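You operate a simulated robot arm through the tools that you are given. There is no shell and no other tool. Be economical: measure what you need, move in short steps, check, and stop when the job is done.

The job below is to be done with a simulated robot arm. You get a single attempt, and the scene is never put back.

TASK
Send mill 4 the case that is due first.
Fine: Bring up the shared page on the switch box, tab over to that mill, step down to the case and press enter. Send nothing else.

The check looks at the end state, three seconds after you hand in, the way a careful person would. Anything else that was tipped, shoved, dropped, spilled or broken makes it a failure.

THE ROBOT
A 7-joint arm with a fingered hand on a trunk, on a base that drives. Base frame: it is fixed to the floor where the robot stands at the start and does not move with it; the origin is under the middle of the robot, x ahead of it, y to its left, z up; the surface under the hand at the start is at about z = 1020. Units: mm, degrees, N and s.
Its first joint turns from -115.0 to 115.0 degrees. Payload 5 kg.
Tool frame: the origin (TCP) lies between the finger pads and is the grasp point; the fingertips stand 32 mm ahead of it; z points along the fingers, y is the line along which they close. The gripper opens to 160 mm. The gripper's body begins 89 mm behind the TCP. The gripper is a hand of 4 fingers: y runs from the thumb to the fingers, the wrist lies at [0, 0, -267] in the tool frame, and closing takes about 1.5 s.
Orientation is that of the tool frame in the base frame, as a unit quaternion [x, y, z, w]. With the fingers straight down and closing along the base's y, the tool's x points along the base's -x, its y along +y and its z along -z.

THE INTERFACE
- The arm moves only by the tool nudge_tool. Its argument "series" is text: rows parted by semicolons, each of 6 numbers parted by spaces: the shift along the tool's x, y, z in units of 300 mm (1.0 is 300 mm), then the turn, a rotation vector about the tool's x, y, z in units of 60 degrees (1.0 is 60 degrees). In form: dx dy dz ax ay az; .... A call has 1 to 12 rows; each row is the pose to reach, as a shift and turn from the pose commanded when the call began, along the tool's axes at that moment. "gripper" is the gripper command, from -1 (shut) to 1 (fully open), values between in proportion, set as the call begins (left out, the last holds). A call with a number of a shift or a turn outside -1 to 1 is refused whole. Rows are played at 5 a second. More than 50 mm and 8.6 degrees between two rows, or a gripper value outside its range, and nothing of the call is played. A pose out of reach is approached as far as the arm can. The call stops where the force on the tool passes 40 N (or 10 N more than at its start, if that is more) or the arm is blocked; 0.2 s more then pass. The fingers move at their own pace (about 45 mm/s each) and stop on an object; they squeeze with about 22 N. The grip force told is the motor's: it shows also when the fingers shut on nothing. Time passes only in rows, and 0.2 s behind the last, so rows that repeat a pose let the fingers close. It gives the time, the measured TCP pose, the force on the tool (base axes), the opening and the grip force at its end, in the units of the frame above (readings bear some noise), with the torque about the TCP (base axes, N m) and any sound that the robot's microphone picked up, and new pictures: "views" is both (left out), scene, wrist or none.
- Cameras (640 x 400 px; columns grow to the right, rows downward): "scene" is now at [15.8, 163.7, 1783.8]; the picture's right is [-0.35, -0.94, 0.00], its down [-0.59, 0.22, -0.78] and it looks along [0.73, -0.27, -0.63] (base axes); focal length 263 px, centre (320, 200). "wrist" rides on the gripper at [80, -4, -114] in the tool frame; the picture's right is [0.05, 1.00, 0.00], its down [-0.82, 0.04, -0.58] and it looks along [-0.58, 0.03, 0.82] (tool axes); focal length 265 px, centre (320, 200). There is no depth. A picture from a camera that has moved, and an enlarged one, comes with that camera's place and axes in the base frame and with its lens. The place of the scene camera against the robot may be out by one fixed shift of up to 18 mm in any direction.
- raise_lower(by): slides the trunk up (or, below 0, down) by that many mm; the arm and the scene camera ride with it, the base frame stays. It gives what a move gives, with no picture.
- base_move(legs): drives the robot by 1 to 6 legs, each [ahead, turn to the left] in mm and degrees, along the robot's own axes; the way and the turn of a leg run together, so that a leg with both is an arc; at most 1500 mm and 180 degrees a leg. The arm and the cameras ride along, it lands a little off, and it stops where it bumps. It gives what a move gives, and a new picture of the scene camera.
- set_fingers(finger1, finger2, finger3, thumb_bend): sets how far each is bent, from 0 (flat) to 1 (curled in); at 0.3 the hand is open as for a grip, at 0.7 the pads meet at the TCP. One left out holds its place. A second passes; each finger stops where it meets its share of the squeeze, and holds until it gets a number again. A gripper value or a shape takes the hand back. It gives what a move gives, with no picture; readings hold the bend of each and the force on the fingers (four entries, about 0 where the hand has none), thumb and palm.
- hand_shape(shape): the hand has 4 fingers and takes this shape, open, in about a second: jaw (thumb against the fingers, like two jaws); tri (thumb and two fingers); tip (a fingertip pinch); poke (one finger out to press); point (the index stretched); flat (the hand flat); cup (the hand cupped); fist (a fist). The gripper value then closes the fingers along that shape, each until it touches; the sizes above hold for jaw. It gives what a move gives, with no picture.
- pan_tilt(pan, tilt): turns the head with the scene camera to pan (to the left, within 155 degrees either way) and tilt (down, from -29 to 69), counted from straight ahead of the robot. It gives what a move gives, and a new picture of the scene camera.
- enlarge(camera, box): a new picture of the part [left, top, right, bottom] of that camera's present view, enlarged. No time passes.
- job_done(): hands the job in; it is judged then, once.

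Go step by step. Nothing tells you exact positions but the pictures and the camera data: compare them with the known pose of the tool, close in by small moves and look again before you grip or let go. The budget is 120 turns and 260 pictures, counting those below and the enlarged ones. Unless the task says otherwise, let go and move clear before handing in, and close with one line.

The tools are called after "Emit:" by a JSON object that holds its "api" and its "payload". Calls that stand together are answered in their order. nudge_tool: Moves the arm, as the interface text tells. Its arguments: {"type":"object","properties":{"series":{"type":"string"},"gripper":{"type":"number"},"views":{"type":"string","enum":["both","scene","wrist","none"]}},"required":["series"]} The other tools are called the same way: raise_lower (by) slides the trunk up or down; hand_shape (shape) gives the hand a shape; set_fingers (finger1, finger2, finger3, thumb_bend) moves the fingers one by one; base_move (legs) drives the base; pan_tilt (pan, tilt) turns the head that bears the scene camera; enlarge (camera, box) takes an enlarged picture of a part of a camera's view; job_done () hands the job in.

At the start:

```text
t: 0.0
ee_pos: [637.0, -40.9, 1330.1]
tcp_rot: [0.0, 1.0, 0.0, 0.0]
wrist_force: [0.6, 0.5, -0.2]
wrist_torque: [0.0, 0.04, 0.0]
finger_gap: 159.7
grasp_force: 0.0
shape: jaw
bend: [0.3, 0.3, 0.3, 0.3]
finger forces: [0.0, 0.1, 0.0, 0.0, 0.1, 0.0]
trunk travel left (down, up): [-625.0, 365.0]
robot x, y, heading: [2.8, 0.6, 0.0]
head pan, tilt: [-20.4, 39.1]
```

scene: 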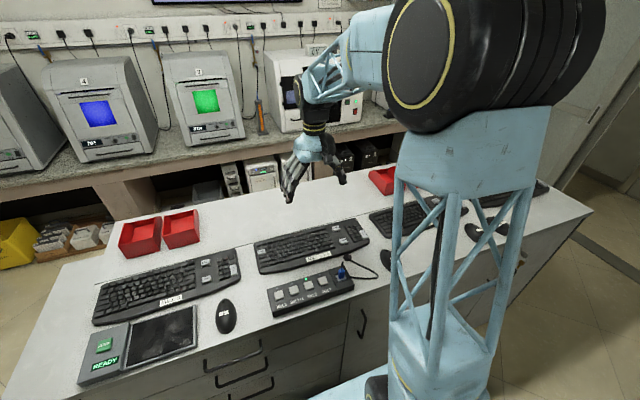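
wrist: 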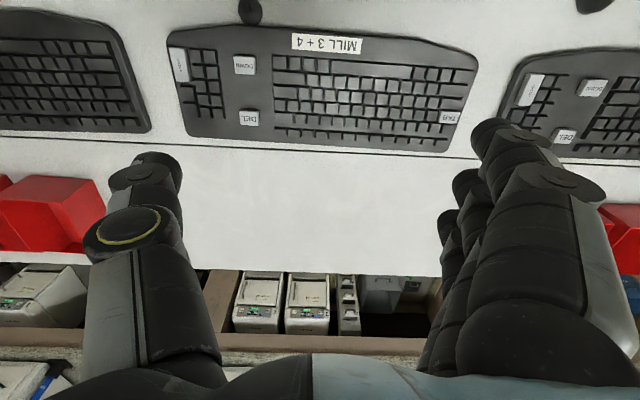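

I see a bench with several keyboards, a switch box and mills on the back bench, with a screen above. I'll look closer at the labels and up at the screen first.

Emit:
{"api": "enlarge", "payload": {"camera": "scene", "box": [240, 210, 400, 320]}}

Emit:
{"api": "pan_tilt", "payload": {"pan": 0, "tilt": 5}}

```text
3.64 times, centred on (320, 265) of scene
camera zoom: at [15.8, 163.7, 1783.8], right [-0.35, -0.94, 0.0], down [-0.59, 0.22, -0.78], along [0.73, -0.27, -0.63], focal length 958 px, centre (320, -36)
```

zoom: 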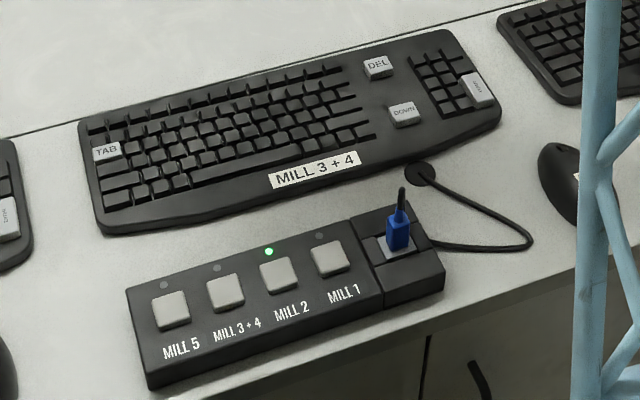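

```text
t: 1.0
ee_pos: [637.5, -39.8, 1330.3]
tcp_rot: [0.0, 1.0, -0.002, 0.0]
wrist_force: [-0.4, 0.8, 0.3]
wrist_torque: [0.02, 0.01, -0.01]
finger_gap: 159.7
grasp_force: 0.1
shape: jaw
bend: [0.3, 0.3, 0.3, 0.3]
finger forces: [0.0, 0.1, 0.1, 0.1, 0.1, 0.1]
trunk travel left (down, up): [-625.0, 365.0]
robot x, y, heading: [0.7, 4.8, -0.2]
head pan, tilt: [0.0, 5.0]
camera scene: at [27.4, 193.6, 1838.2], right [0.0, -1.0, 0.0], down [-0.09, 0.0, -1.0], along [1.0, 0.0, -0.09], focal length 263 px, centre (320, 200)
```

scene: 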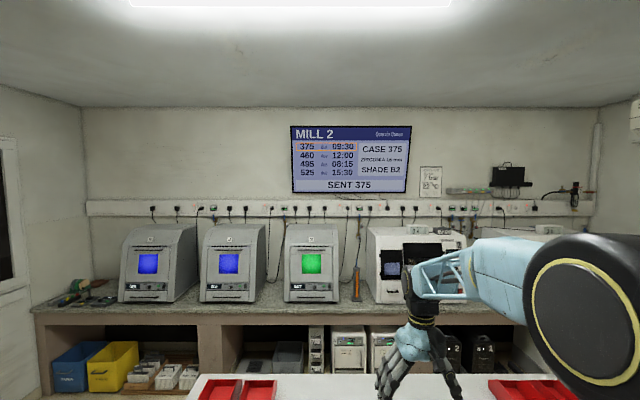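

Emit:
{"api": "enlarge", "payload": {"camera": "scene", "box": [280, 115, 420, 202]}}

Emit:
{"api": "enlarge", "payload": {"camera": "scene", "box": [400, 140, 560, 240]}}

Emit:
{"api": "pan_tilt", "payload": {"pan": -20, "tilt": 55}}

```text
4.57 times, centred on (350, 158) of scene
camera zoom: at [27.4, 193.6, 1838.2], right [0.0, -1.0, 0.0], down [-0.09, 0.0, -1.0], along [1.0, 0.0, -0.09], focal length 1204 px, centre (183, 390)
```

zoom: 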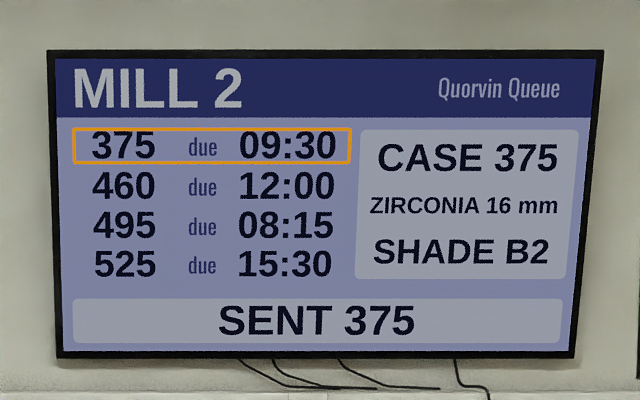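

```text
4.00 times, centred on (480, 190) of scene
camera zoom: at [27.4, 193.6, 1838.2], right [0.0, -1.0, 0.0], down [-0.09, 0.0, -1.0], along [1.0, 0.0, -0.09], focal length 1054 px, centre (-320, 240)
```

zoom: 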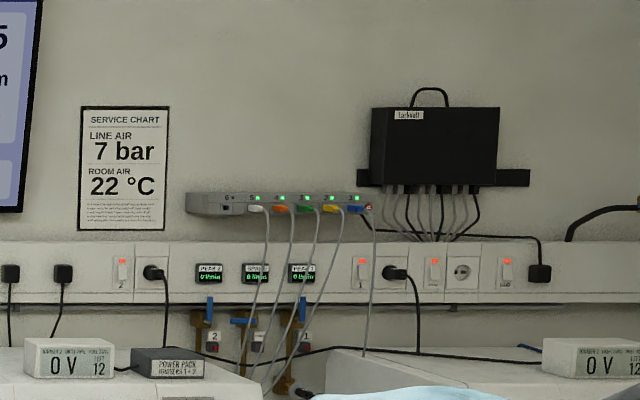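

```text
t: 2.2
ee_pos: [637.6, -40.6, 1330.3]
tcp_rot: [0.0, 1.0, -0.001, 0.0]
wrist_force: [0.3, -1.0, -1.1]
wrist_torque: [0.0, 0.01, 0.0]
finger_gap: 160.0
grasp_force: 0.1
shape: jaw
bend: [0.3, 0.3, 0.3, 0.3]
finger forces: [0.0, 0.1, 0.0, 0.0, 0.1, 0.1]
trunk travel left (down, up): [-625.0, 365.0]
robot x, y, heading: [2.2, 3.8, -0.2]
head pan, tilt: [-20.0, 55.0]
camera scene: at [3.3, 169.0, 1761.9], right [-0.34, -0.94, 0.0], down [-0.77, 0.28, -0.57], along [0.54, -0.2, -0.82], focal length 263 px, centre (320, 200)
```

scene: 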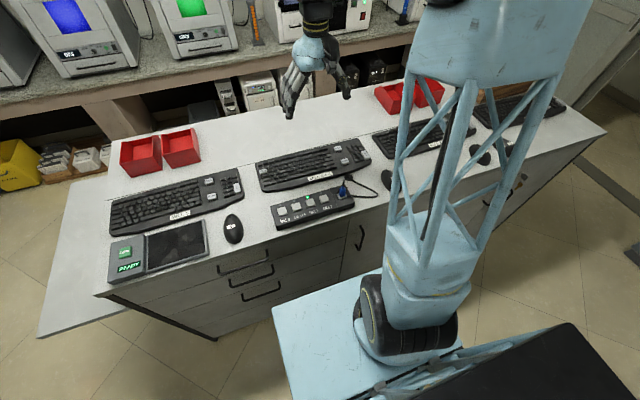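

The board shows Mill 2 with a stale queue. The switch box must go to "MILL 3+4". I'll form the poke shape and look at where the fingertip lies.

Emit:
{"api": "hand_shape", "payload": {"shape": "poke"}}

Emit:
{"api": "enlarge", "payload": {"camera": "scene", "box": [100, 140, 400, 290]}}

Emit:
{"api": "nudge_tool", "payload": {"series": "0 0 0 0 0 0"}}

```text
t: 3.1
ee_pos: [637.0, -39.8, 1329.4]
tcp_rot: [0.0, 1.0, -0.001, 0.0]
wrist_force: [0.4, -0.1, 0.0]
wrist_torque: [0.0, 0.0, 0.02]
finger_gap: 0.0
grasp_force: 0.0
shape: poke
bend: [1.0, 1.0, 1.0, 0.47]
finger forces: [0.0, 0.0, 0.0, 0.0, 0.0, 0.1]
trunk travel left (down, up): [-625.0, 365.0]
robot x, y, heading: [1.8, -1.3, -0.1]
head pan, tilt: [-20.0, 55.0]
```

```text
2.13 times, centred on (250, 215) of scene
camera zoom: at [3.3, 168.9, 1761.8], right [-0.34, -0.94, 0.0], down [-0.77, 0.28, -0.57], along [0.54, -0.2, -0.82], focal length 562 px, centre (469, 168)
```

zoom: 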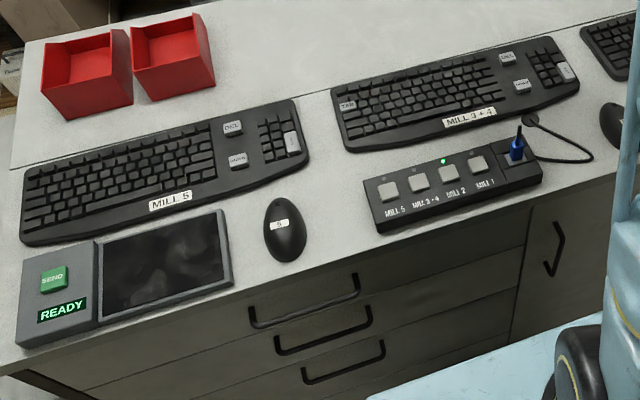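

```text
t: 3.5
ee_pos: [637.0, -40.5, 1329.5]
tcp_rot: [-0.001, 1.0, -0.001, 0.0]
wrist_force: [0.5, -0.7, -0.2]
wrist_torque: [0.0, -0.02, -0.02]
finger_gap: 0.1
grasp_force: 0.0
shape: poke
bend: [1.0, 1.0, 1.0, 0.47]
finger forces: [0.0, 0.0, 0.0, 0.0, 0.0, 0.1]
trunk travel left (down, up): [-625.0, 365.0]
robot x, y, heading: [0.0, 3.5, -0.1]
head pan, tilt: [-20.0, 55.0]
camera scene: at [3.3, 168.9, 1761.8], right [-0.34, -0.94, 0.0], down [-0.77, 0.28, -0.57], along [0.54, -0.2, -0.82], focal length 263 px, centre (320, 200)
camera wrist: at [556.1, -44.4, 1443.6], right [-0.05, 1.0, 0.0], down [0.82, 0.04, 0.58], along [0.58, 0.03, -0.82], focal length 265 px, centre (320, 200)
```

scene: 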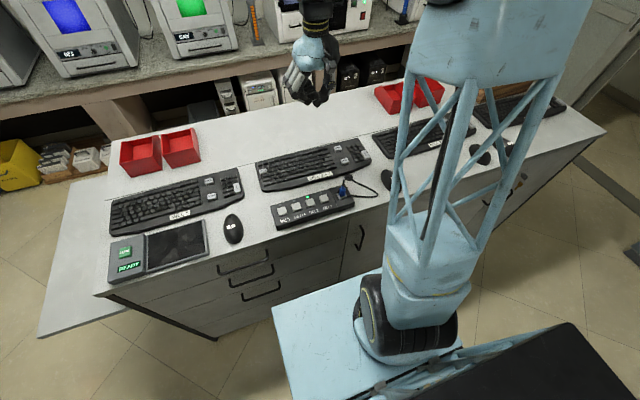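
wrist: 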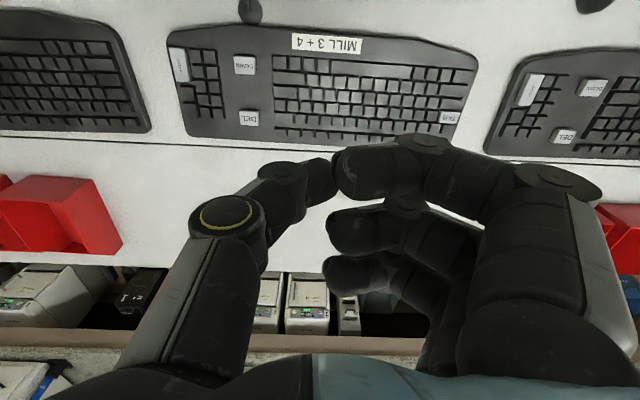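

The poke shape seems to curl all the fingers around; I'll try the point shape instead.

Emit:
{"api": "hand_shape", "payload": {"shape": "point"}}

Emit:
{"api": "nudge_tool", "payload": {"series": "0 0 0 0 0 0"}}

```text
t: 4.4
ee_pos: [636.8, -39.7, 1330.1]
tcp_rot: [0.0, 1.0, 0.0, 0.0]
wrist_force: [-0.1, 0.9, -0.2]
wrist_torque: [0.01, 0.01, 0.02]
finger_gap: 152.3
grasp_force: 0.0
shape: point
bend: [0.3, 1.0, 1.0, 0.54]
finger forces: [0.1, 0.0, 0.0, 0.1, 0.1, 0.0]
trunk travel left (down, up): [-625.0, 365.0]
robot x, y, heading: [4.3, 2.3, 0.2]
head pan, tilt: [-20.0, 55.0]
```

```text
t: 4.8
ee_pos: [637.4, -39.8, 1330.9]
tcp_rot: [0.0, 1.0, -0.001, 0.0]
wrist_force: [0.1, 1.1, -0.7]
wrist_torque: [-0.04, 0.01, 0.04]
finger_gap: 152.5
grasp_force: 0.1
shape: point
bend: [0.3, 1.0, 1.0, 0.54]
finger forces: [0.0, 0.0, 0.0, 0.1, 0.0, 0.1]
trunk travel left (down, up): [-625.0, 365.0]
robot x, y, heading: [0.4, -1.1, 0.1]
head pan, tilt: [-20.0, 55.0]
camera scene: at [3.3, 168.9, 1761.8], right [-0.34, -0.94, 0.0], down [-0.77, 0.28, -0.57], along [0.54, -0.2, -0.82], focal length 263 px, centre (320, 200)
camera wrist: at [556.1, -44.4, 1443.6], right [-0.05, 1.0, 0.0], down [0.82, 0.04, 0.58], along [0.58, 0.03, -0.82], focal length 265 px, centre (320, 200)
```

scene: 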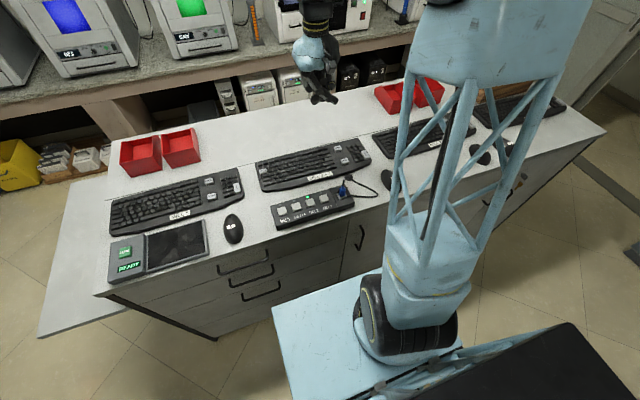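
wrist: 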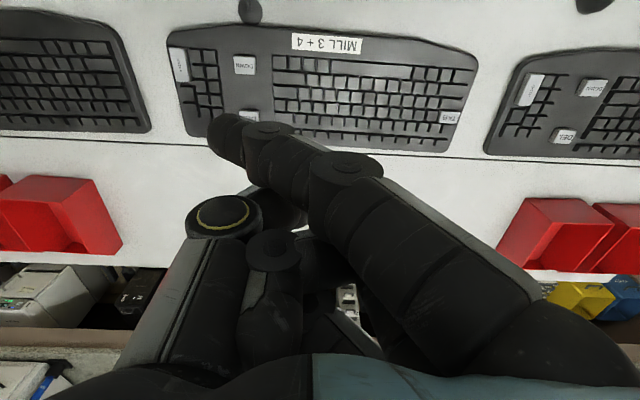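

The point shape crosses the finger diagonally. I'll try setting fingers individually: finger 1 flat, the rest curled.

Emit:
{"api": "hand_shape", "payload": {"shape": "jaw"}}

Emit:
{"api": "set_fingers", "payload": {"finger1": 0.15, "finger2": 1, "finger3": 1, "thumb_bend": 0.9}}

Emit:
{"api": "nudge_tool", "payload": {"series": "0 0 0 0 0 0;0 0 0 0 0 0"}}

Emit:
{"api": "enlarge", "payload": {"camera": "scene", "box": [260, 20, 380, 120]}}

```text
t: 5.7
ee_pos: [637.3, -40.7, 1329.7]
tcp_rot: [0.0, 1.0, 0.0, 0.0]
wrist_force: [0.1, -0.3, -0.2]
wrist_torque: [0.05, -0.01, -0.03]
finger_gap: 159.8
grasp_force: 0.1
shape: jaw
bend: [0.3, 0.3, 0.3, 0.3]
finger forces: [0.1, 0.0, 0.1, 0.0, 0.0, 0.2]
trunk travel left (down, up): [-625.0, 365.0]
robot x, y, heading: [1.3, 3.9, 0.2]
head pan, tilt: [-20.0, 55.0]
```

```text
t: 6.7
ee_pos: [638.2, -41.1, 1330.1]
tcp_rot: [0.0, 1.0, 0.0, 0.001]
wrist_force: [-0.1, 0.6, 0.7]
wrist_torque: [0.0, 0.02, 0.02]
finger_gap: 82.4
grasp_force: 0.0
shape: fingers
bend: [0.15, 0.74, 1.0, 0.89]
finger forces: [0.1, 0.0, 0.0, 0.1, 0.1, 0.0]
trunk travel left (down, up): [-625.0, 365.0]
robot x, y, heading: [-0.2, 3.5, 0.4]
head pan, tilt: [-20.0, 55.0]
```

```text
t: 7.3
ee_pos: [637.4, -39.8, 1330.7]
tcp_rot: [0.001, 1.0, -0.001, 0.0]
wrist_force: [0.2, -0.1, 0.0]
wrist_torque: [0.0, 0.01, -0.02]
finger_gap: 82.3
grasp_force: 0.0
shape: fingers
bend: [0.15, 0.74, 1.0, 0.89]
finger forces: [0.0, 0.0, 0.0, 0.1, 0.0, 0.0]
trunk travel left (down, up): [-625.0, 365.0]
robot x, y, heading: [0.0, 0.5, -0.2]
head pan, tilt: [-20.0, 55.0]
camera scene: at [3.3, 168.9, 1761.8], right [-0.34, -0.94, 0.0], down [-0.77, 0.28, -0.57], along [0.54, -0.2, -0.82], focal length 263 px, centre (320, 200)
camera wrist: at [556.1, -44.4, 1443.6], right [-0.05, 1.0, 0.0], down [0.82, 0.04, 0.58], along [0.58, 0.03, -0.82], focal length 265 px, centre (320, 200)
```

scene: 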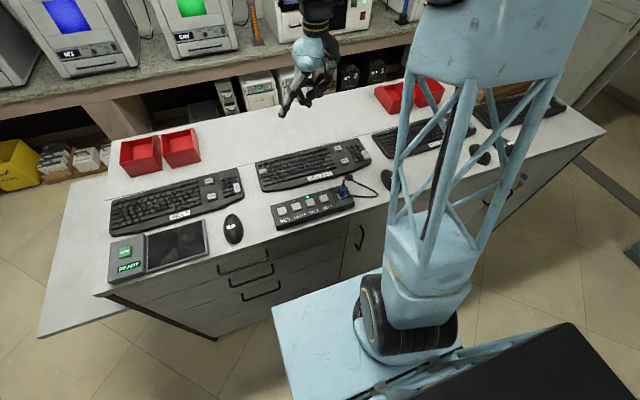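
wrist: 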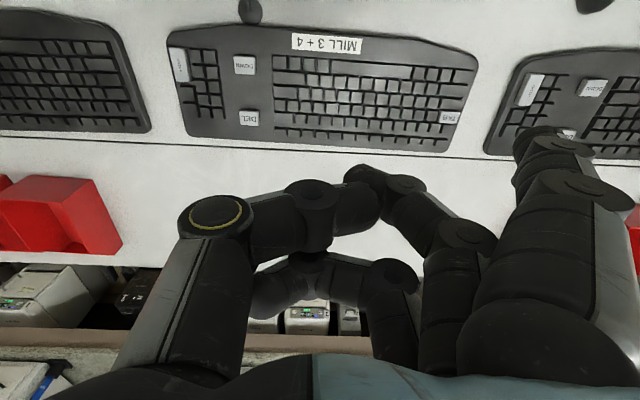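

```text
4.00 times, centred on (320, 70) of scene
camera zoom: at [3.3, 168.9, 1761.8], right [-0.34, -0.94, 0.0], down [-0.77, 0.28, -0.57], along [0.54, -0.2, -0.82], focal length 1054 px, centre (320, 720)
```

zoom: 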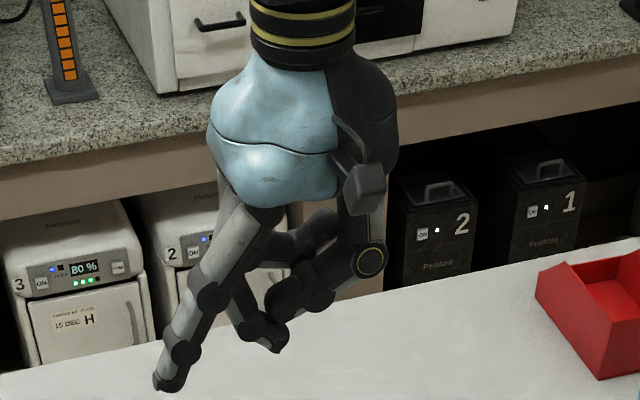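

Finger 1 now sticks out, but finger 2 was blocked by the thumb and hangs as low. I'll open the thumb, curl fingers 2 and 3 fully, then check.

Emit:
{"api": "set_fingers", "payload": {"thumb_bend": 0.2}}

Emit:
{"api": "set_fingers", "payload": {"finger1": 0.2, "finger2": 1, "finger3": 1}}

Emit:
{"api": "set_fingers", "payload": {"thumb_bend": 1}}

Emit:
{"api": "nudge_tool", "payload": {"series": "0 0 0 0 0 0", "views": "wrist"}}

Emit:
{"api": "enlarge", "payload": {"camera": "scene", "box": [260, 20, 380, 120]}}

```text
t: 8.3
ee_pos: [637.4, -40.6, 1329.9]
tcp_rot: [0.0, 1.0, -0.001, 0.0]
wrist_force: [-0.2, -0.1, -0.5]
wrist_torque: [0.0, -0.01, -0.02]
finger_gap: 199.8
grasp_force: 0.1
shape: fingers
bend: [0.15, 1.0, 1.0, 0.2]
finger forces: [0.0, 0.0, 0.0, 0.0, 0.1, 0.0]
trunk travel left (down, up): [-625.0, 365.0]
robot x, y, heading: [-0.6, -0.6, -0.1]
head pan, tilt: [-20.0, 55.0]
```

```text
t: 9.3
ee_pos: [635.5, -39.7, 1329.8]
tcp_rot: [0.0, 1.0, -0.001, 0.0]
wrist_force: [0.9, 0.6, -0.7]
wrist_torque: [-0.02, -0.01, -0.02]
finger_gap: 194.4
grasp_force: 0.1
shape: fingers
bend: [0.2, 1.0, 1.0, 0.2]
finger forces: [0.1, 0.0, 0.0, 0.0, 0.0, 0.1]
trunk travel left (down, up): [-625.0, 365.0]
robot x, y, heading: [-0.6, -0.5, -0.2]
head pan, tilt: [-20.0, 55.0]
```

```text
t: 10.3
ee_pos: [637.6, -40.4, 1330.4]
tcp_rot: [0.0, 1.0, -0.001, 0.0]
wrist_force: [-0.6, -1.1, -0.9]
wrist_torque: [-0.03, 0.0, -0.01]
finger_gap: 87.5
grasp_force: 0.1
shape: fingers
bend: [0.2, 1.0, 1.0, 0.83]
finger forces: [0.0, 0.1, 0.0, 0.0, 0.1, 0.0]
trunk travel left (down, up): [-625.0, 365.0]
robot x, y, heading: [0.6, 1.9, -0.0]
head pan, tilt: [-20.0, 55.0]
```

```text
t: 10.7
ee_pos: [637.3, -40.3, 1330.2]
tcp_rot: [0.0, 1.0, -0.001, 0.0]
wrist_force: [-0.4, 0.3, 0.2]
wrist_torque: [0.02, -0.04, 0.0]
finger_gap: 87.3
grasp_force: 0.0
shape: fingers
bend: [0.2, 1.0, 1.0, 0.83]
finger forces: [0.0, 0.0, 0.0, 0.0, 0.1, 0.1]
trunk travel left (down, up): [-625.0, 365.0]
robot x, y, heading: [-2.9, 1.3, 0.1]
head pan, tilt: [-20.0, 55.0]
camera wrist: at [556.1, -44.4, 1443.6], right [-0.05, 1.0, 0.0], down [0.82, 0.04, 0.58], along [0.58, 0.03, -0.82], focal length 265 px, centre (320, 200)
```

wrist: 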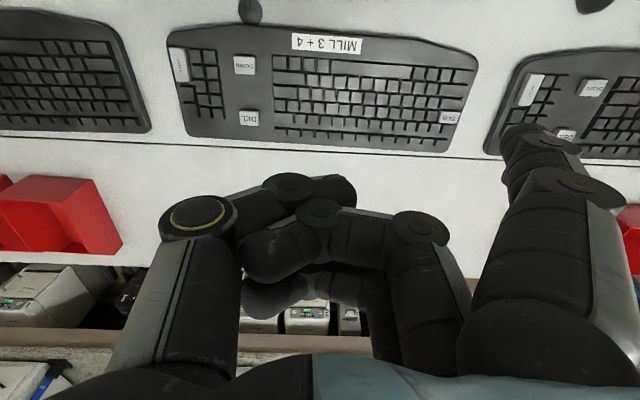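

```text
4.00 times, centred on (320, 70) of scene
camera zoom: at [3.3, 168.9, 1761.8], right [-0.34, -0.94, 0.0], down [-0.77, 0.28, -0.57], along [0.54, -0.2, -0.82], focal length 1054 px, centre (320, 720)
```

zoom: 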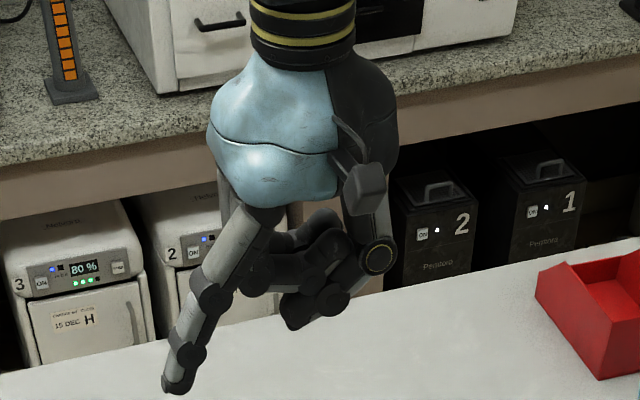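

Now the pointing finger clearly leads. I take its tip to be near (603, 53, 1295); the MILL 3+4 button at about (472, 80). I'll move above it.

Emit:
{"api": "nudge_tool", "payload": {"series": "0.09 0.02 0.1 0 0 0;0.18 0.04 0.2 0 0 0;0.27 0.06 0.3 0 0 0;0.36 0.08 0.4 0 0 0;0.437 0.09 0.48 0 0 0;0.437 0.09 0.48 0 0 0"}}

Emit:
{"api": "enlarge", "payload": {"camera": "scene", "box": [220, 120, 380, 240]}}

```text
t: 12.1
ee_pos: [505.2, -14.0, 1183.9]
tcp_rot: [0.001, 1.0, 0.0, 0.001]
wrist_force: [-0.2, 0.2, -0.9]
wrist_torque: [-0.01, 0.02, 0.02]
finger_gap: 87.3
grasp_force: 0.0
shape: fingers
bend: [0.2, 1.0, 1.0, 0.83]
finger forces: [0.0, 0.0, 0.0, 0.1, 0.0, 0.1]
trunk travel left (down, up): [-625.0, 365.0]
robot x, y, heading: [-0.6, -0.1, -0.0]
head pan, tilt: [-20.0, 55.0]
camera scene: at [3.3, 168.9, 1761.8], right [-0.34, -0.94, 0.0], down [-0.77, 0.28, -0.57], along [0.54, -0.2, -0.82], focal length 263 px, centre (320, 200)
camera wrist: at [424.3, -18.1, 1297.5], right [-0.05, 1.0, 0.0], down [0.82, 0.04, 0.58], along [0.58, 0.03, -0.82], focal length 265 px, centre (320, 200)
```

scene: 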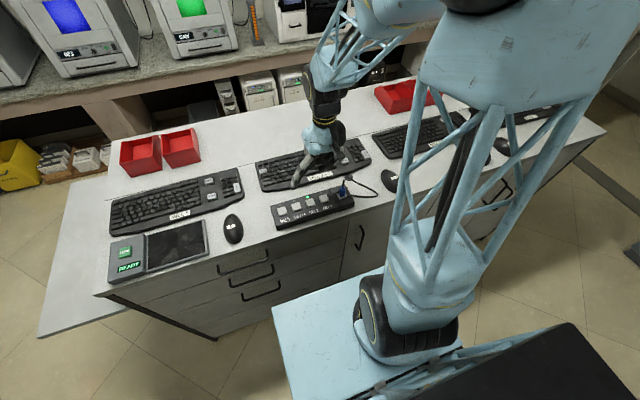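
wrist: 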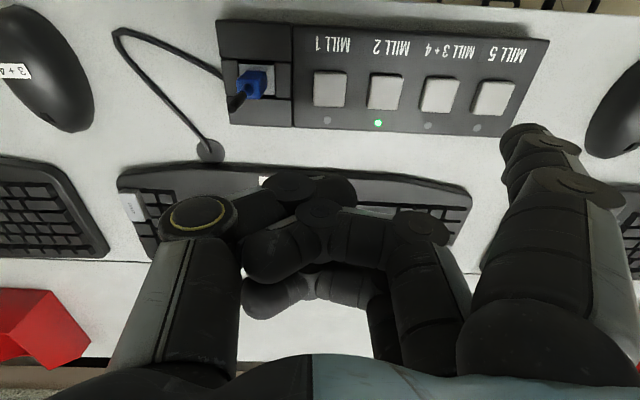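

```text
3.33 times, centred on (300, 180) of scene
camera zoom: at [3.3, 168.9, 1761.8], right [-0.34, -0.94, 0.0], down [-0.77, 0.28, -0.57], along [0.54, -0.2, -0.82], focal length 878 px, centre (387, 267)
```

zoom: 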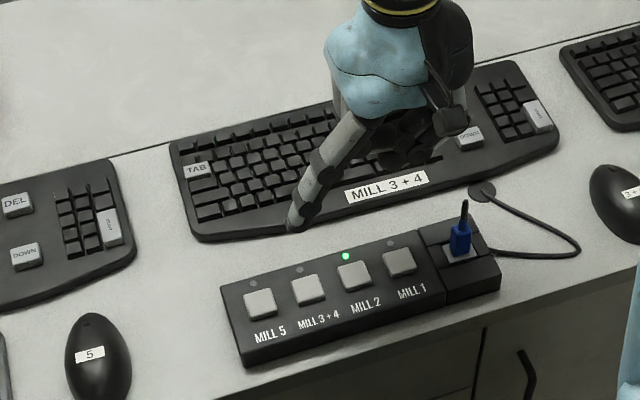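

The tip is about 90 mm above the MILL 3+4 button, some 7 mm too far to the left. I'll correct and go down partway.

Emit:
{"api": "nudge_tool", "payload": {"series": "0 -0.023 0.1 0 0 0;0 -0.023 0.2 0 0 0;0 -0.023 0.23 0 0 0;0 -0.023 0.23 0 0 0", "views": "wrist"}}

Emit:
{"api": "enlarge", "payload": {"camera": "scene", "box": [250, 150, 370, 240]}}

```text
t: 13.1
ee_pos: [507.3, -20.6, 1116.2]
tcp_rot: [-0.001, 1.0, -0.001, 0.0]
wrist_force: [-0.4, -0.6, -0.3]
wrist_torque: [0.02, 0.06, -0.01]
finger_gap: 87.4
grasp_force: 0.0
shape: fingers
bend: [0.2, 1.0, 1.0, 0.83]
finger forces: [0.0, 0.0, 0.0, 0.1, 0.1, 0.0]
trunk travel left (down, up): [-625.0, 365.0]
robot x, y, heading: [-1.0, -1.0, 0.2]
head pan, tilt: [-20.0, 55.0]
camera wrist: at [425.5, -25.0, 1229.9], right [-0.05, 1.0, 0.0], down [0.82, 0.04, 0.58], along [0.58, 0.03, -0.82], focal length 265 px, centre (320, 200)
```

wrist: 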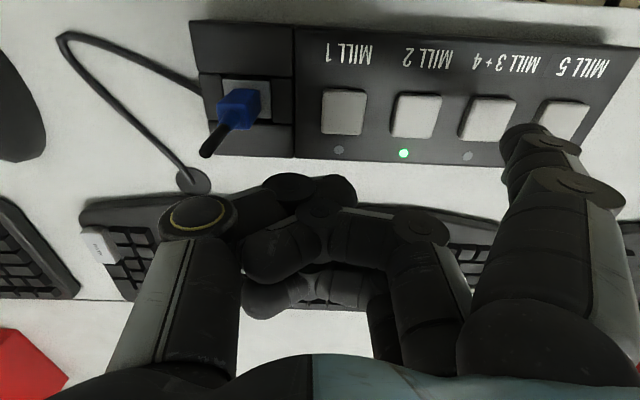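

```text
4.44 times, centred on (310, 195) of scene
camera zoom: at [3.3, 168.9, 1761.8], right [-0.34, -0.94, 0.0], down [-0.77, 0.28, -0.57], along [0.54, -0.2, -0.82], focal length 1171 px, centre (364, 222)
```

zoom: 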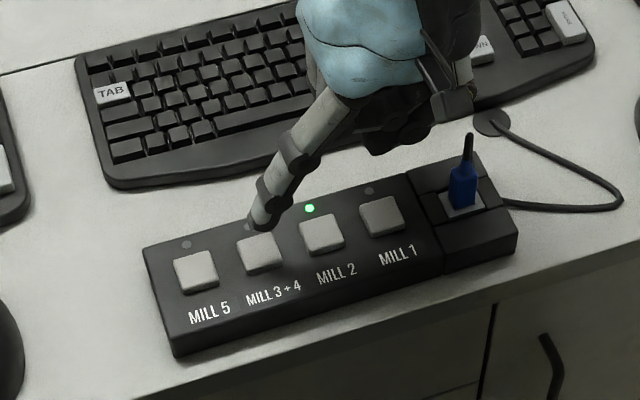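

The tip is about 25 mm above the button and about 9 mm too far from the robot. I'll correct, then lower in small steps.

Emit:
{"api": "nudge_tool", "payload": {"series": "0.03 0.01 0.02 0 0 0;0.03 0.01 0.04 0 0 0;0.03 0.01 0.05 0 0 0;0.03 0.01 0.05 0 0 0", "views": "none"}}

Emit:
{"api": "enlarge", "payload": {"camera": "scene", "box": [250, 150, 370, 240]}}

```text
t: 14.1
ee_pos: [497.9, -17.6, 1101.0]
tcp_rot: [0.0, 1.0, -0.001, 0.0]
wrist_force: [0.2, -0.4, -0.1]
wrist_torque: [0.02, 0.01, -0.01]
finger_gap: 87.1
grasp_force: 0.1
shape: fingers
bend: [0.2, 1.0, 1.0, 0.83]
finger forces: [0.0, 0.0, 0.0, 0.1, 0.0, 0.0]
trunk travel left (down, up): [-625.0, 365.0]
robot x, y, heading: [0.7, -1.9, 0.1]
head pan, tilt: [-20.0, 55.0]
```

```text
4.44 times, centred on (310, 195) of scene
camera zoom: at [3.2, 169.0, 1761.8], right [-0.34, -0.94, 0.0], down [-0.77, 0.28, -0.57], along [0.54, -0.2, -0.82], focal length 1171 px, centre (364, 222)
```

zoom: 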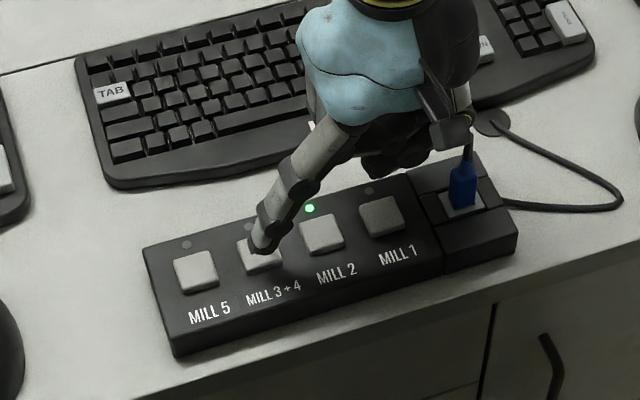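

Lined up; the tip looks about 8–12 mm above the button. I'll lower gently.

Emit:
{"api": "nudge_tool", "payload": {"series": "0 0 0.01 0 0 0;0 0 0.02 0 0 0;0 0 0.03 0 0 0;0 0 0.03 0 0 0", "views": "none"}}

Emit:
{"api": "enlarge", "payload": {"camera": "scene", "box": [250, 150, 370, 240]}}

```text
t: 15.1
ee_pos: [497.6, -17.3, 1094.4]
tcp_rot: [0.001, 1.0, -0.001, 0.0]
wrist_force: [0.0, 1.2, -0.7]
wrist_torque: [-0.01, -0.04, 0.03]
finger_gap: 87.1
grasp_force: 0.0
shape: fingers
bend: [0.2, 1.0, 1.0, 0.83]
finger forces: [0.0, 0.1, 0.1, 0.0, 0.1, 0.0]
trunk travel left (down, up): [-625.0, 365.0]
robot x, y, heading: [-0.8, -2.4, 0.2]
head pan, tilt: [-20.0, 55.0]
```

```text
4.44 times, centred on (310, 195) of scene
camera zoom: at [3.3, 168.9, 1761.8], right [-0.34, -0.94, 0.0], down [-0.77, 0.28, -0.57], along [0.54, -0.2, -0.82], focal length 1171 px, centre (364, 222)
```

zoom: 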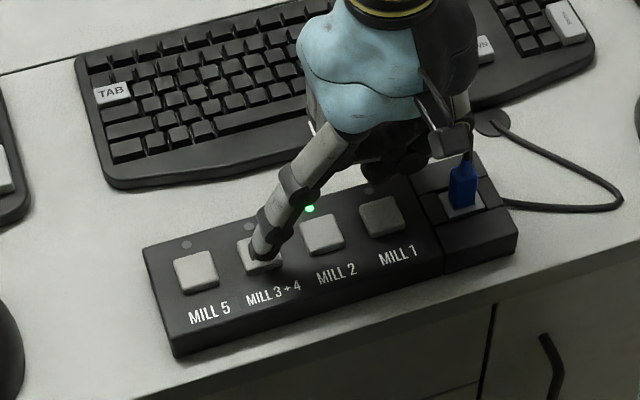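

Emit:
{"api": "nudge_tool", "payload": {"series": "0 0 0.007 0 0 0;0 0 0.014 0 0 0;0 0 0.02 0 0 0;0 0 0.02 0 0 0", "views": "none"}}

Emit:
{"api": "enlarge", "payload": {"camera": "scene", "box": [250, 150, 370, 240]}}

Emit:
{"api": "enlarge", "payload": {"camera": "wrist", "box": [160, 0, 640, 300]}}

```text
t: 16.1
ee_pos: [496.2, -16.6, 1086.6]
tcp_rot: [0.0, 1.0, -0.001, -0.001]
wrist_force: [-0.3, -0.5, -0.3]
wrist_torque: [0.01, -0.02, 0.0]
finger_gap: 87.1
grasp_force: 0.2
shape: fingers
bend: [0.2, 1.0, 1.0, 0.83]
finger forces: [0.0, 0.1, 0.0, 0.0, 0.0, 0.1]
trunk travel left (down, up): [-625.0, 365.0]
robot x, y, heading: [-0.4, 1.6, -0.1]
head pan, tilt: [-20.0, 55.0]
```

```text
4.44 times, centred on (310, 195) of scene
camera zoom: at [3.3, 168.9, 1761.8], right [-0.34, -0.94, 0.0], down [-0.77, 0.28, -0.57], along [0.54, -0.2, -0.82], focal length 1171 px, centre (364, 222)
```

zoom: 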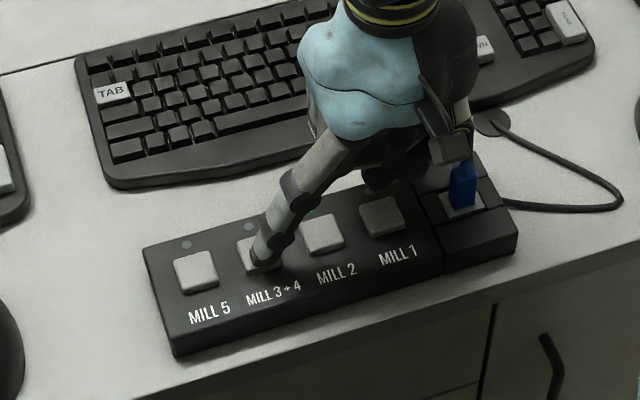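

```text
1.33 times, centred on (400, 150) of wrist
camera zoom: at [416.1, -21.5, 1200.6], right [-0.05, 1.0, 0.0], down [0.82, 0.04, 0.58], along [0.58, 0.03, -0.82], focal length 354 px, centre (213, 267)
```

zoom: 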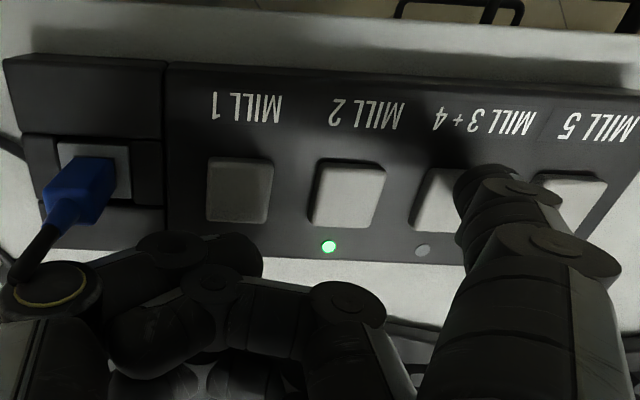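

Emit:
{"api": "enlarge", "payload": {"camera": "scene", "box": [280, 190, 320, 215]}}

```text
16.00 times, centred on (300, 202) of scene
camera zoom: at [3.3, 168.9, 1761.8], right [-0.34, -0.94, 0.0], down [-0.77, 0.28, -0.57], along [0.54, -0.2, -0.82], focal length 4215 px, centre (640, 160)
```

zoom: 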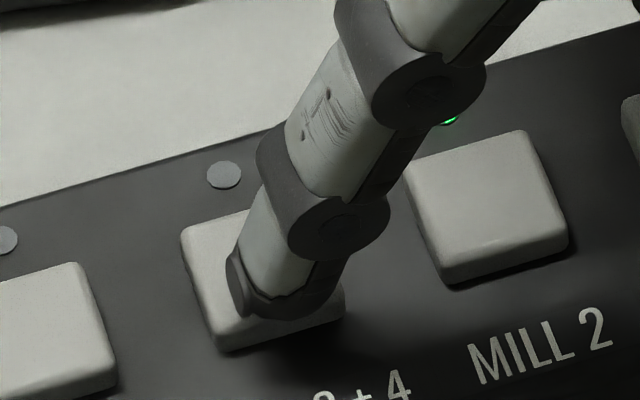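

The tip is a little too near the robot relative to the button; I'll move it 9 mm outward and continue down.

Emit:
{"api": "nudge_tool", "payload": {"series": "-0.03 0 0 0 0 0;-0.03 0 0.01 0 0 0;-0.03 0 0.02 0 0 0;-0.03 0 0.02 0 0 0", "views": "none"}}

Emit:
{"api": "enlarge", "payload": {"camera": "scene", "box": [280, 190, 320, 215]}}

```text
t: 17.1
ee_pos: [505.6, -18.4, 1080.8]
tcp_rot: [0.0, 1.0, -0.001, -0.001]
wrist_force: [0.2, -0.1, 1.4]
wrist_torque: [0.11, 0.01, 0.0]
finger_gap: 87.5
grasp_force: 0.3
shape: fingers
bend: [0.2, 1.0, 1.0, 0.83]
finger forces: [0.8, 0.0, 0.0, 0.1, 0.0, 0.0]
trunk travel left (down, up): [-625.0, 365.0]
robot x, y, heading: [1.3, 3.8, 0.1]
head pan, tilt: [-20.0, 55.0]
```

```text
16.00 times, centred on (300, 202) of scene
camera zoom: at [3.3, 168.9, 1761.8], right [-0.34, -0.94, 0.0], down [-0.77, 0.28, -0.57], along [0.54, -0.2, -0.82], focal length 4215 px, centre (640, 160)
```

zoom: 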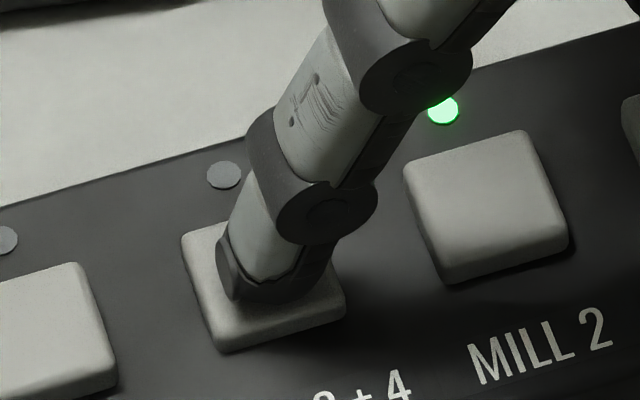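

Contact just begun (force 0.8 N on finger 1), well centred. I'll press in short steps.

Emit:
{"api": "nudge_tool", "payload": {"series": "0 0 0.004 0 0 0;0 0 0.008 0 0 0;0 0 0.008 0 0 0", "views": "none"}}

Emit:
{"api": "enlarge", "payload": {"camera": "scene", "box": [270, 180, 330, 220]}}

```text
t: 17.9
ee_pos: [505.7, -17.9, 1078.9]
tcp_rot: [-0.001, 1.0, -0.001, 0.0]
wrist_force: [-0.9, -0.7, 0.8]
wrist_torque: [0.14, 0.05, 0.02]
finger_gap: 87.7
grasp_force: 1.1
shape: fingers
bend: [0.19, 1.0, 1.0, 0.83]
finger forces: [1.4, 0.1, 0.0, 0.0, 0.0, 0.0]
trunk travel left (down, up): [-625.0, 365.0]
robot x, y, heading: [-0.8, 0.6, -0.0]
head pan, tilt: [-20.0, 55.0]
heard: click
```

```text
10.00 times, centred on (300, 200) of scene
camera zoom: at [3.2, 168.9, 1761.8], right [-0.34, -0.94, 0.0], down [-0.77, 0.28, -0.57], along [0.54, -0.2, -0.82], focal length 2634 px, centre (520, 200)
```

zoom: 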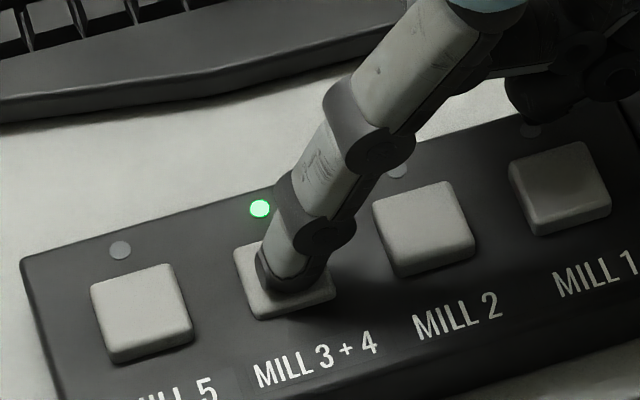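

It clicked and the LED moved to MILL 3+4. I'll lift straight up and read the screen.

Emit:
{"api": "nudge_tool", "payload": {"series": "0 0 -0.05 0 0 0;0 0 -0.15 0 0 0;0 0 -0.25 0 0 0;0 0 -0.25 0 0 0", "views": "wrist"}}

Emit:
{"api": "pan_tilt", "payload": {"pan": 0, "tilt": 5}}

Emit:
{"api": "enlarge", "payload": {"camera": "scene", "box": [280, 115, 420, 202]}}

```text
t: 18.9
ee_pos: [506.5, -16.3, 1153.2]
tcp_rot: [0.001, 1.0, -0.002, 0.0]
wrist_force: [0.6, -0.2, 0.2]
wrist_torque: [-0.03, 0.02, 0.04]
finger_gap: 86.9
grasp_force: 0.0
shape: fingers
bend: [0.2, 1.0, 1.0, 0.83]
finger forces: [0.1, 0.0, 0.0, 0.0, 0.1, 0.0]
trunk travel left (down, up): [-625.0, 365.0]
robot x, y, heading: [-0.6, 1.4, -0.1]
head pan, tilt: [-20.0, 55.0]
camera wrist: at [425.4, -21.4, 1266.2], right [-0.05, 1.0, 0.0], down [0.82, 0.04, 0.58], along [0.58, 0.03, -0.82], focal length 265 px, centre (320, 200)
```

wrist: 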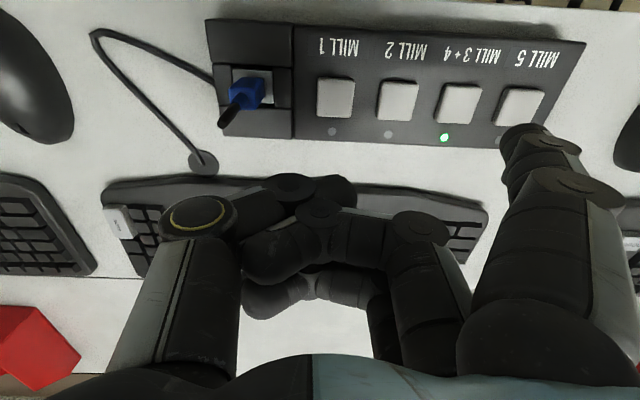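

```text
t: 20.1
ee_pos: [505.9, -17.8, 1151.3]
tcp_rot: [0.0, 1.0, 0.0, 0.0]
wrist_force: [0.2, 0.4, 0.1]
wrist_torque: [0.0, -0.02, 0.02]
finger_gap: 87.2
grasp_force: 0.1
shape: fingers
bend: [0.2, 1.0, 1.0, 0.83]
finger forces: [0.0, 0.0, 0.1, 0.0, 0.0, 0.1]
trunk travel left (down, up): [-625.0, 365.0]
robot x, y, heading: [-0.8, -0.8, 0.1]
head pan, tilt: [0.0, 5.0]
camera scene: at [27.3, 193.6, 1838.2], right [0.0, -1.0, 0.0], down [-0.09, 0.0, -1.0], along [1.0, 0.0, -0.09], focal length 263 px, centre (320, 200)
```

scene: 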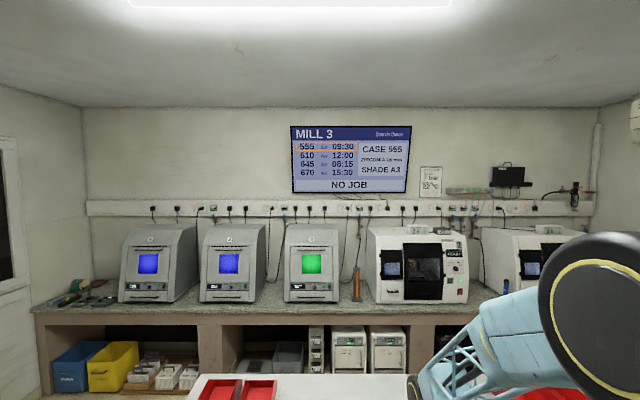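

```text
4.57 times, centred on (350, 158) of scene
camera zoom: at [27.3, 193.6, 1838.2], right [0.0, -1.0, 0.0], down [-0.09, 0.0, -1.0], along [1.0, 0.0, -0.09], focal length 1204 px, centre (183, 390)
```

zoom: 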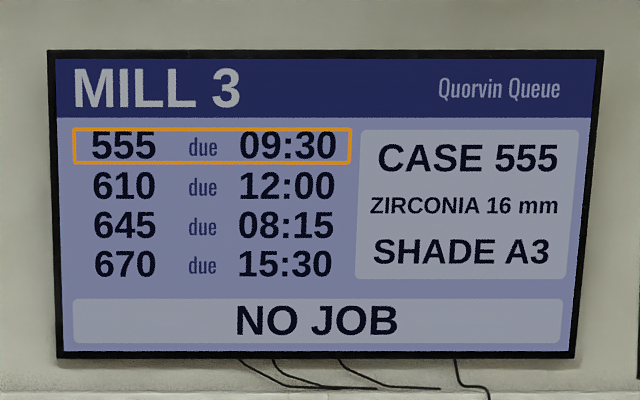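

The page is up and shows MILL 3, so one TAB press is needed. I'll tilt the hand 18° so the pointing finger is vertical (giving the other digits more clearance) and move over the TAB key at about (675, 159).

Emit:
{"api": "nudge_tool", "payload": {"series": "0 0 -0.1 0.1 0 0;-0.1 0.04 -0.15 0.2 0 0;-0.22 0.09 -0.15 0.3 0 0;-0.34 0.14 -0.15 0.3 0 0;-0.46 0.19 -0.15 0.3 0 0;-0.57 0.24 -0.12 0.3 0 0;-0.653 0.275 -0.05 0.3 0 0;-0.653 0.275 -0.05 0.3 0 0", "views": "wrist"}}

Emit:
{"api": "pan_tilt", "payload": {"pan": -10, "tilt": 45}}

```text
t: 21.9
ee_pos: [703.6, 64.2, 1170.1]
tcp_rot: [0.0, 0.988, -0.157, 0.001]
wrist_force: [0.2, 1.3, 1.1]
wrist_torque: [0.04, 0.03, 0.01]
finger_gap: 87.1
grasp_force: 0.1
shape: fingers
bend: [0.2, 1.0, 1.0, 0.84]
finger forces: [0.1, 0.0, 0.0, 0.0, 0.1, 0.1]
trunk travel left (down, up): [-625.0, 365.0]
robot x, y, heading: [0.6, -0.3, -0.3]
head pan, tilt: [0.0, 5.0]
camera wrist: at [622.2, 96.2, 1279.2], right [-0.05, 0.95, -0.31], down [0.82, 0.22, 0.54], along [0.58, -0.23, -0.79], focal length 265 px, centre (320, 200)
```

wrist: 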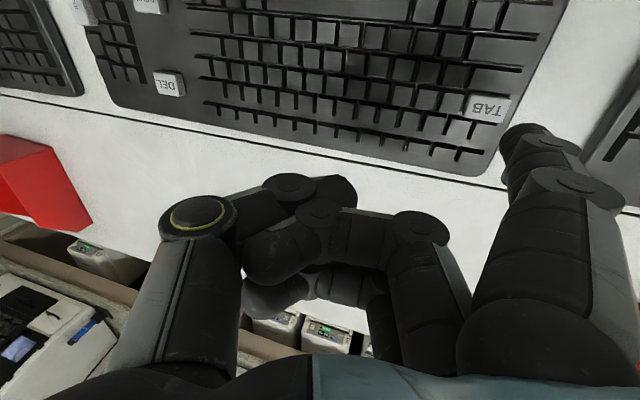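

```text
t: 22.9
ee_pos: [703.9, 64.5, 1169.3]
tcp_rot: [0.0, 0.988, -0.158, -0.001]
wrist_force: [0.0, 0.1, 0.0]
wrist_torque: [0.01, -0.02, -0.01]
finger_gap: 86.7
grasp_force: 0.0
shape: fingers
bend: [0.2, 1.0, 1.0, 0.84]
finger forces: [0.0, 0.1, 0.1, 0.0, 0.1, 0.0]
trunk travel left (down, up): [-625.0, 365.0]
robot x, y, heading: [1.9, 3.6, 0.1]
head pan, tilt: [-10.0, 45.0]
camera scene: at [15.6, 179.6, 1775.3], right [-0.17, -0.98, 0.0], down [-0.7, 0.12, -0.71], along [0.7, -0.12, -0.71], focal length 263 px, centre (320, 200)
```

scene: 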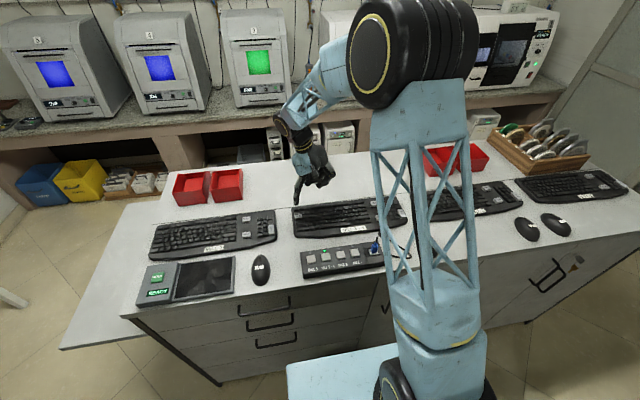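

Emit:
{"api": "enlarge", "payload": {"camera": "scene", "box": [280, 160, 350, 240]}}

```text
5.00 times, centred on (315, 200) of scene
camera zoom: at [15.6, 179.6, 1775.3], right [-0.17, -0.98, 0.0], down [-0.7, 0.12, -0.71], along [0.7, -0.12, -0.71], focal length 1317 px, centre (345, 200)
```

zoom: 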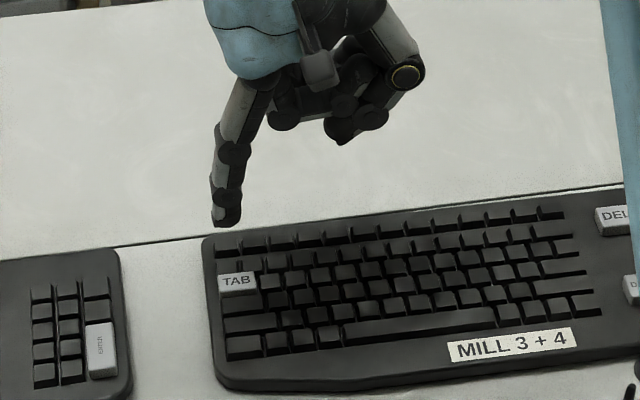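

The tip is ~58 mm above the TAB key and ~3 mm off; I correct and go down 40 mm (along base z, in the tilted tool axes).

Emit:
{"api": "nudge_tool", "payload": {"series": "0.01 0.011 0.043 0 0 0;0.01 0.022 0.087 0 0 0;0.01 0.032 0.13 0 0 0;0.01 0.032 0.13 0 0 0", "views": "none"}}

Emit:
{"api": "enlarge", "payload": {"camera": "scene", "box": [285, 170, 345, 220]}}

```text
t: 23.9
ee_pos: [700.5, 62.4, 1129.5]
tcp_rot: [-0.001, 0.988, -0.157, 0.0]
wrist_force: [-0.4, 0.1, -0.6]
wrist_torque: [-0.02, 0.01, -0.02]
finger_gap: 87.0
grasp_force: 0.0
shape: fingers
bend: [0.2, 1.0, 1.0, 0.84]
finger forces: [0.0, 0.1, 0.0, 0.1, 0.0, 0.1]
trunk travel left (down, up): [-625.0, 365.0]
robot x, y, heading: [-1.7, -1.2, 0.1]
head pan, tilt: [-10.0, 45.0]
```

```text
8.00 times, centred on (315, 195) of scene
camera zoom: at [15.6, 179.6, 1775.3], right [-0.17, -0.98, 0.0], down [-0.7, 0.12, -0.71], along [0.7, -0.12, -0.71], focal length 2107 px, centre (360, 240)
```

zoom: 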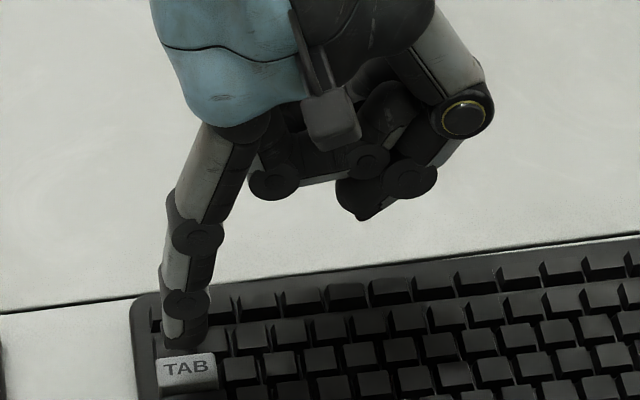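

Emit:
{"api": "nudge_tool", "payload": {"series": "0 0.005 0.016 0 0 0;0 0.01 0.032 0 0 0;0 0.014 0.044 0 0 0;0 0.014 0.044 0 0 0", "views": "none"}}

Emit:
{"api": "enlarge", "payload": {"camera": "scene", "box": [285, 180, 325, 220]}}

```text
t: 24.9
ee_pos: [698.8, 63.5, 1113.8]
tcp_rot: [0.001, 0.988, -0.157, 0.0]
wrist_force: [0.6, -0.3, 0.3]
wrist_torque: [0.0, 0.01, -0.01]
finger_gap: 86.9
grasp_force: 0.1
shape: fingers
bend: [0.2, 1.0, 1.0, 0.84]
finger forces: [0.0, 0.0, 0.0, 0.1, 0.0, 0.1]
trunk travel left (down, up): [-625.0, 365.0]
robot x, y, heading: [0.6, -0.9, -0.2]
head pan, tilt: [-10.0, 45.0]
```

```text
10.00 times, centred on (305, 200) of scene
camera zoom: at [15.7, 179.6, 1775.2], right [-0.17, -0.98, 0.0], down [-0.7, 0.12, -0.71], along [0.7, -0.12, -0.71], focal length 2634 px, centre (470, 200)
```

zoom: 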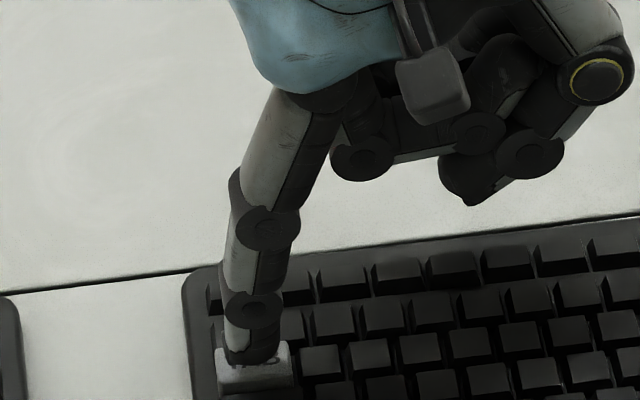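

The tip sits just over TAB. I press in small steps, listening for the click.

Emit:
{"api": "nudge_tool", "payload": {"series": "0 0.002 0.006 0 0 0;0 0.003 0.011 0 0 0;0 0.003 0.011 0 0 0", "views": "none"}}

```text
t: 25.7
ee_pos: [698.5, 61.6, 1110.6]
tcp_rot: [0.0, 0.988, -0.157, 0.0]
wrist_force: [-0.5, -0.2, -0.5]
wrist_torque: [0.01, -0.04, 0.0]
finger_gap: 86.9
grasp_force: 0.1
shape: fingers
bend: [0.2, 1.0, 1.0, 0.84]
finger forces: [0.0, 0.0, 0.0, 0.1, 0.0, 0.0]
trunk travel left (down, up): [-625.0, 365.0]
robot x, y, heading: [-1.8, 2.5, -0.2]
head pan, tilt: [-10.0, 45.0]
```

Emit:
{"api": "nudge_tool", "payload": {"series": "0 0.002 0.006 0 0 0;0 0.003 0.011 0 0 0;0 0.003 0.011 0 0 0", "views": "none"}}

Emit:
{"api": "enlarge", "payload": {"camera": "scene", "box": [285, 190, 325, 220]}}

```text
t: 26.5
ee_pos: [700.2, 62.2, 1107.2]
tcp_rot: [0.0, 0.988, -0.157, 0.0]
wrist_force: [-0.5, 0.1, -0.4]
wrist_torque: [-0.01, 0.02, -0.01]
finger_gap: 87.0
grasp_force: 0.0
shape: fingers
bend: [0.2, 1.0, 1.0, 0.84]
finger forces: [0.0, 0.1, 0.1, 0.1, 0.0, 0.0]
trunk travel left (down, up): [-625.0, 365.0]
robot x, y, heading: [1.5, -3.4, -0.1]
head pan, tilt: [-10.0, 45.0]
```

```text
13.33 times, centred on (305, 205) of scene
camera zoom: at [15.7, 179.6, 1775.2], right [-0.17, -0.98, 0.0], down [-0.7, 0.12, -0.71], along [0.7, -0.12, -0.71], focal length 3512 px, centre (520, 133)
```

zoom: 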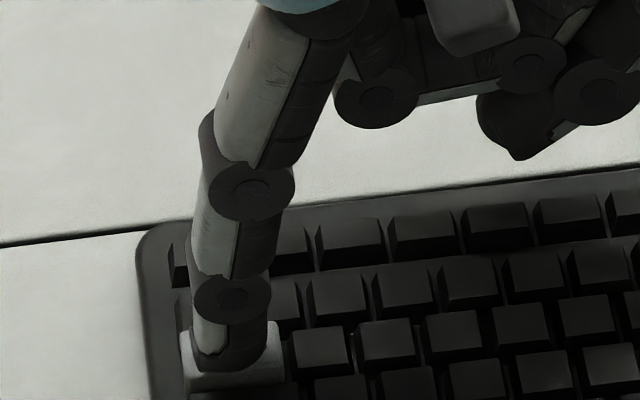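

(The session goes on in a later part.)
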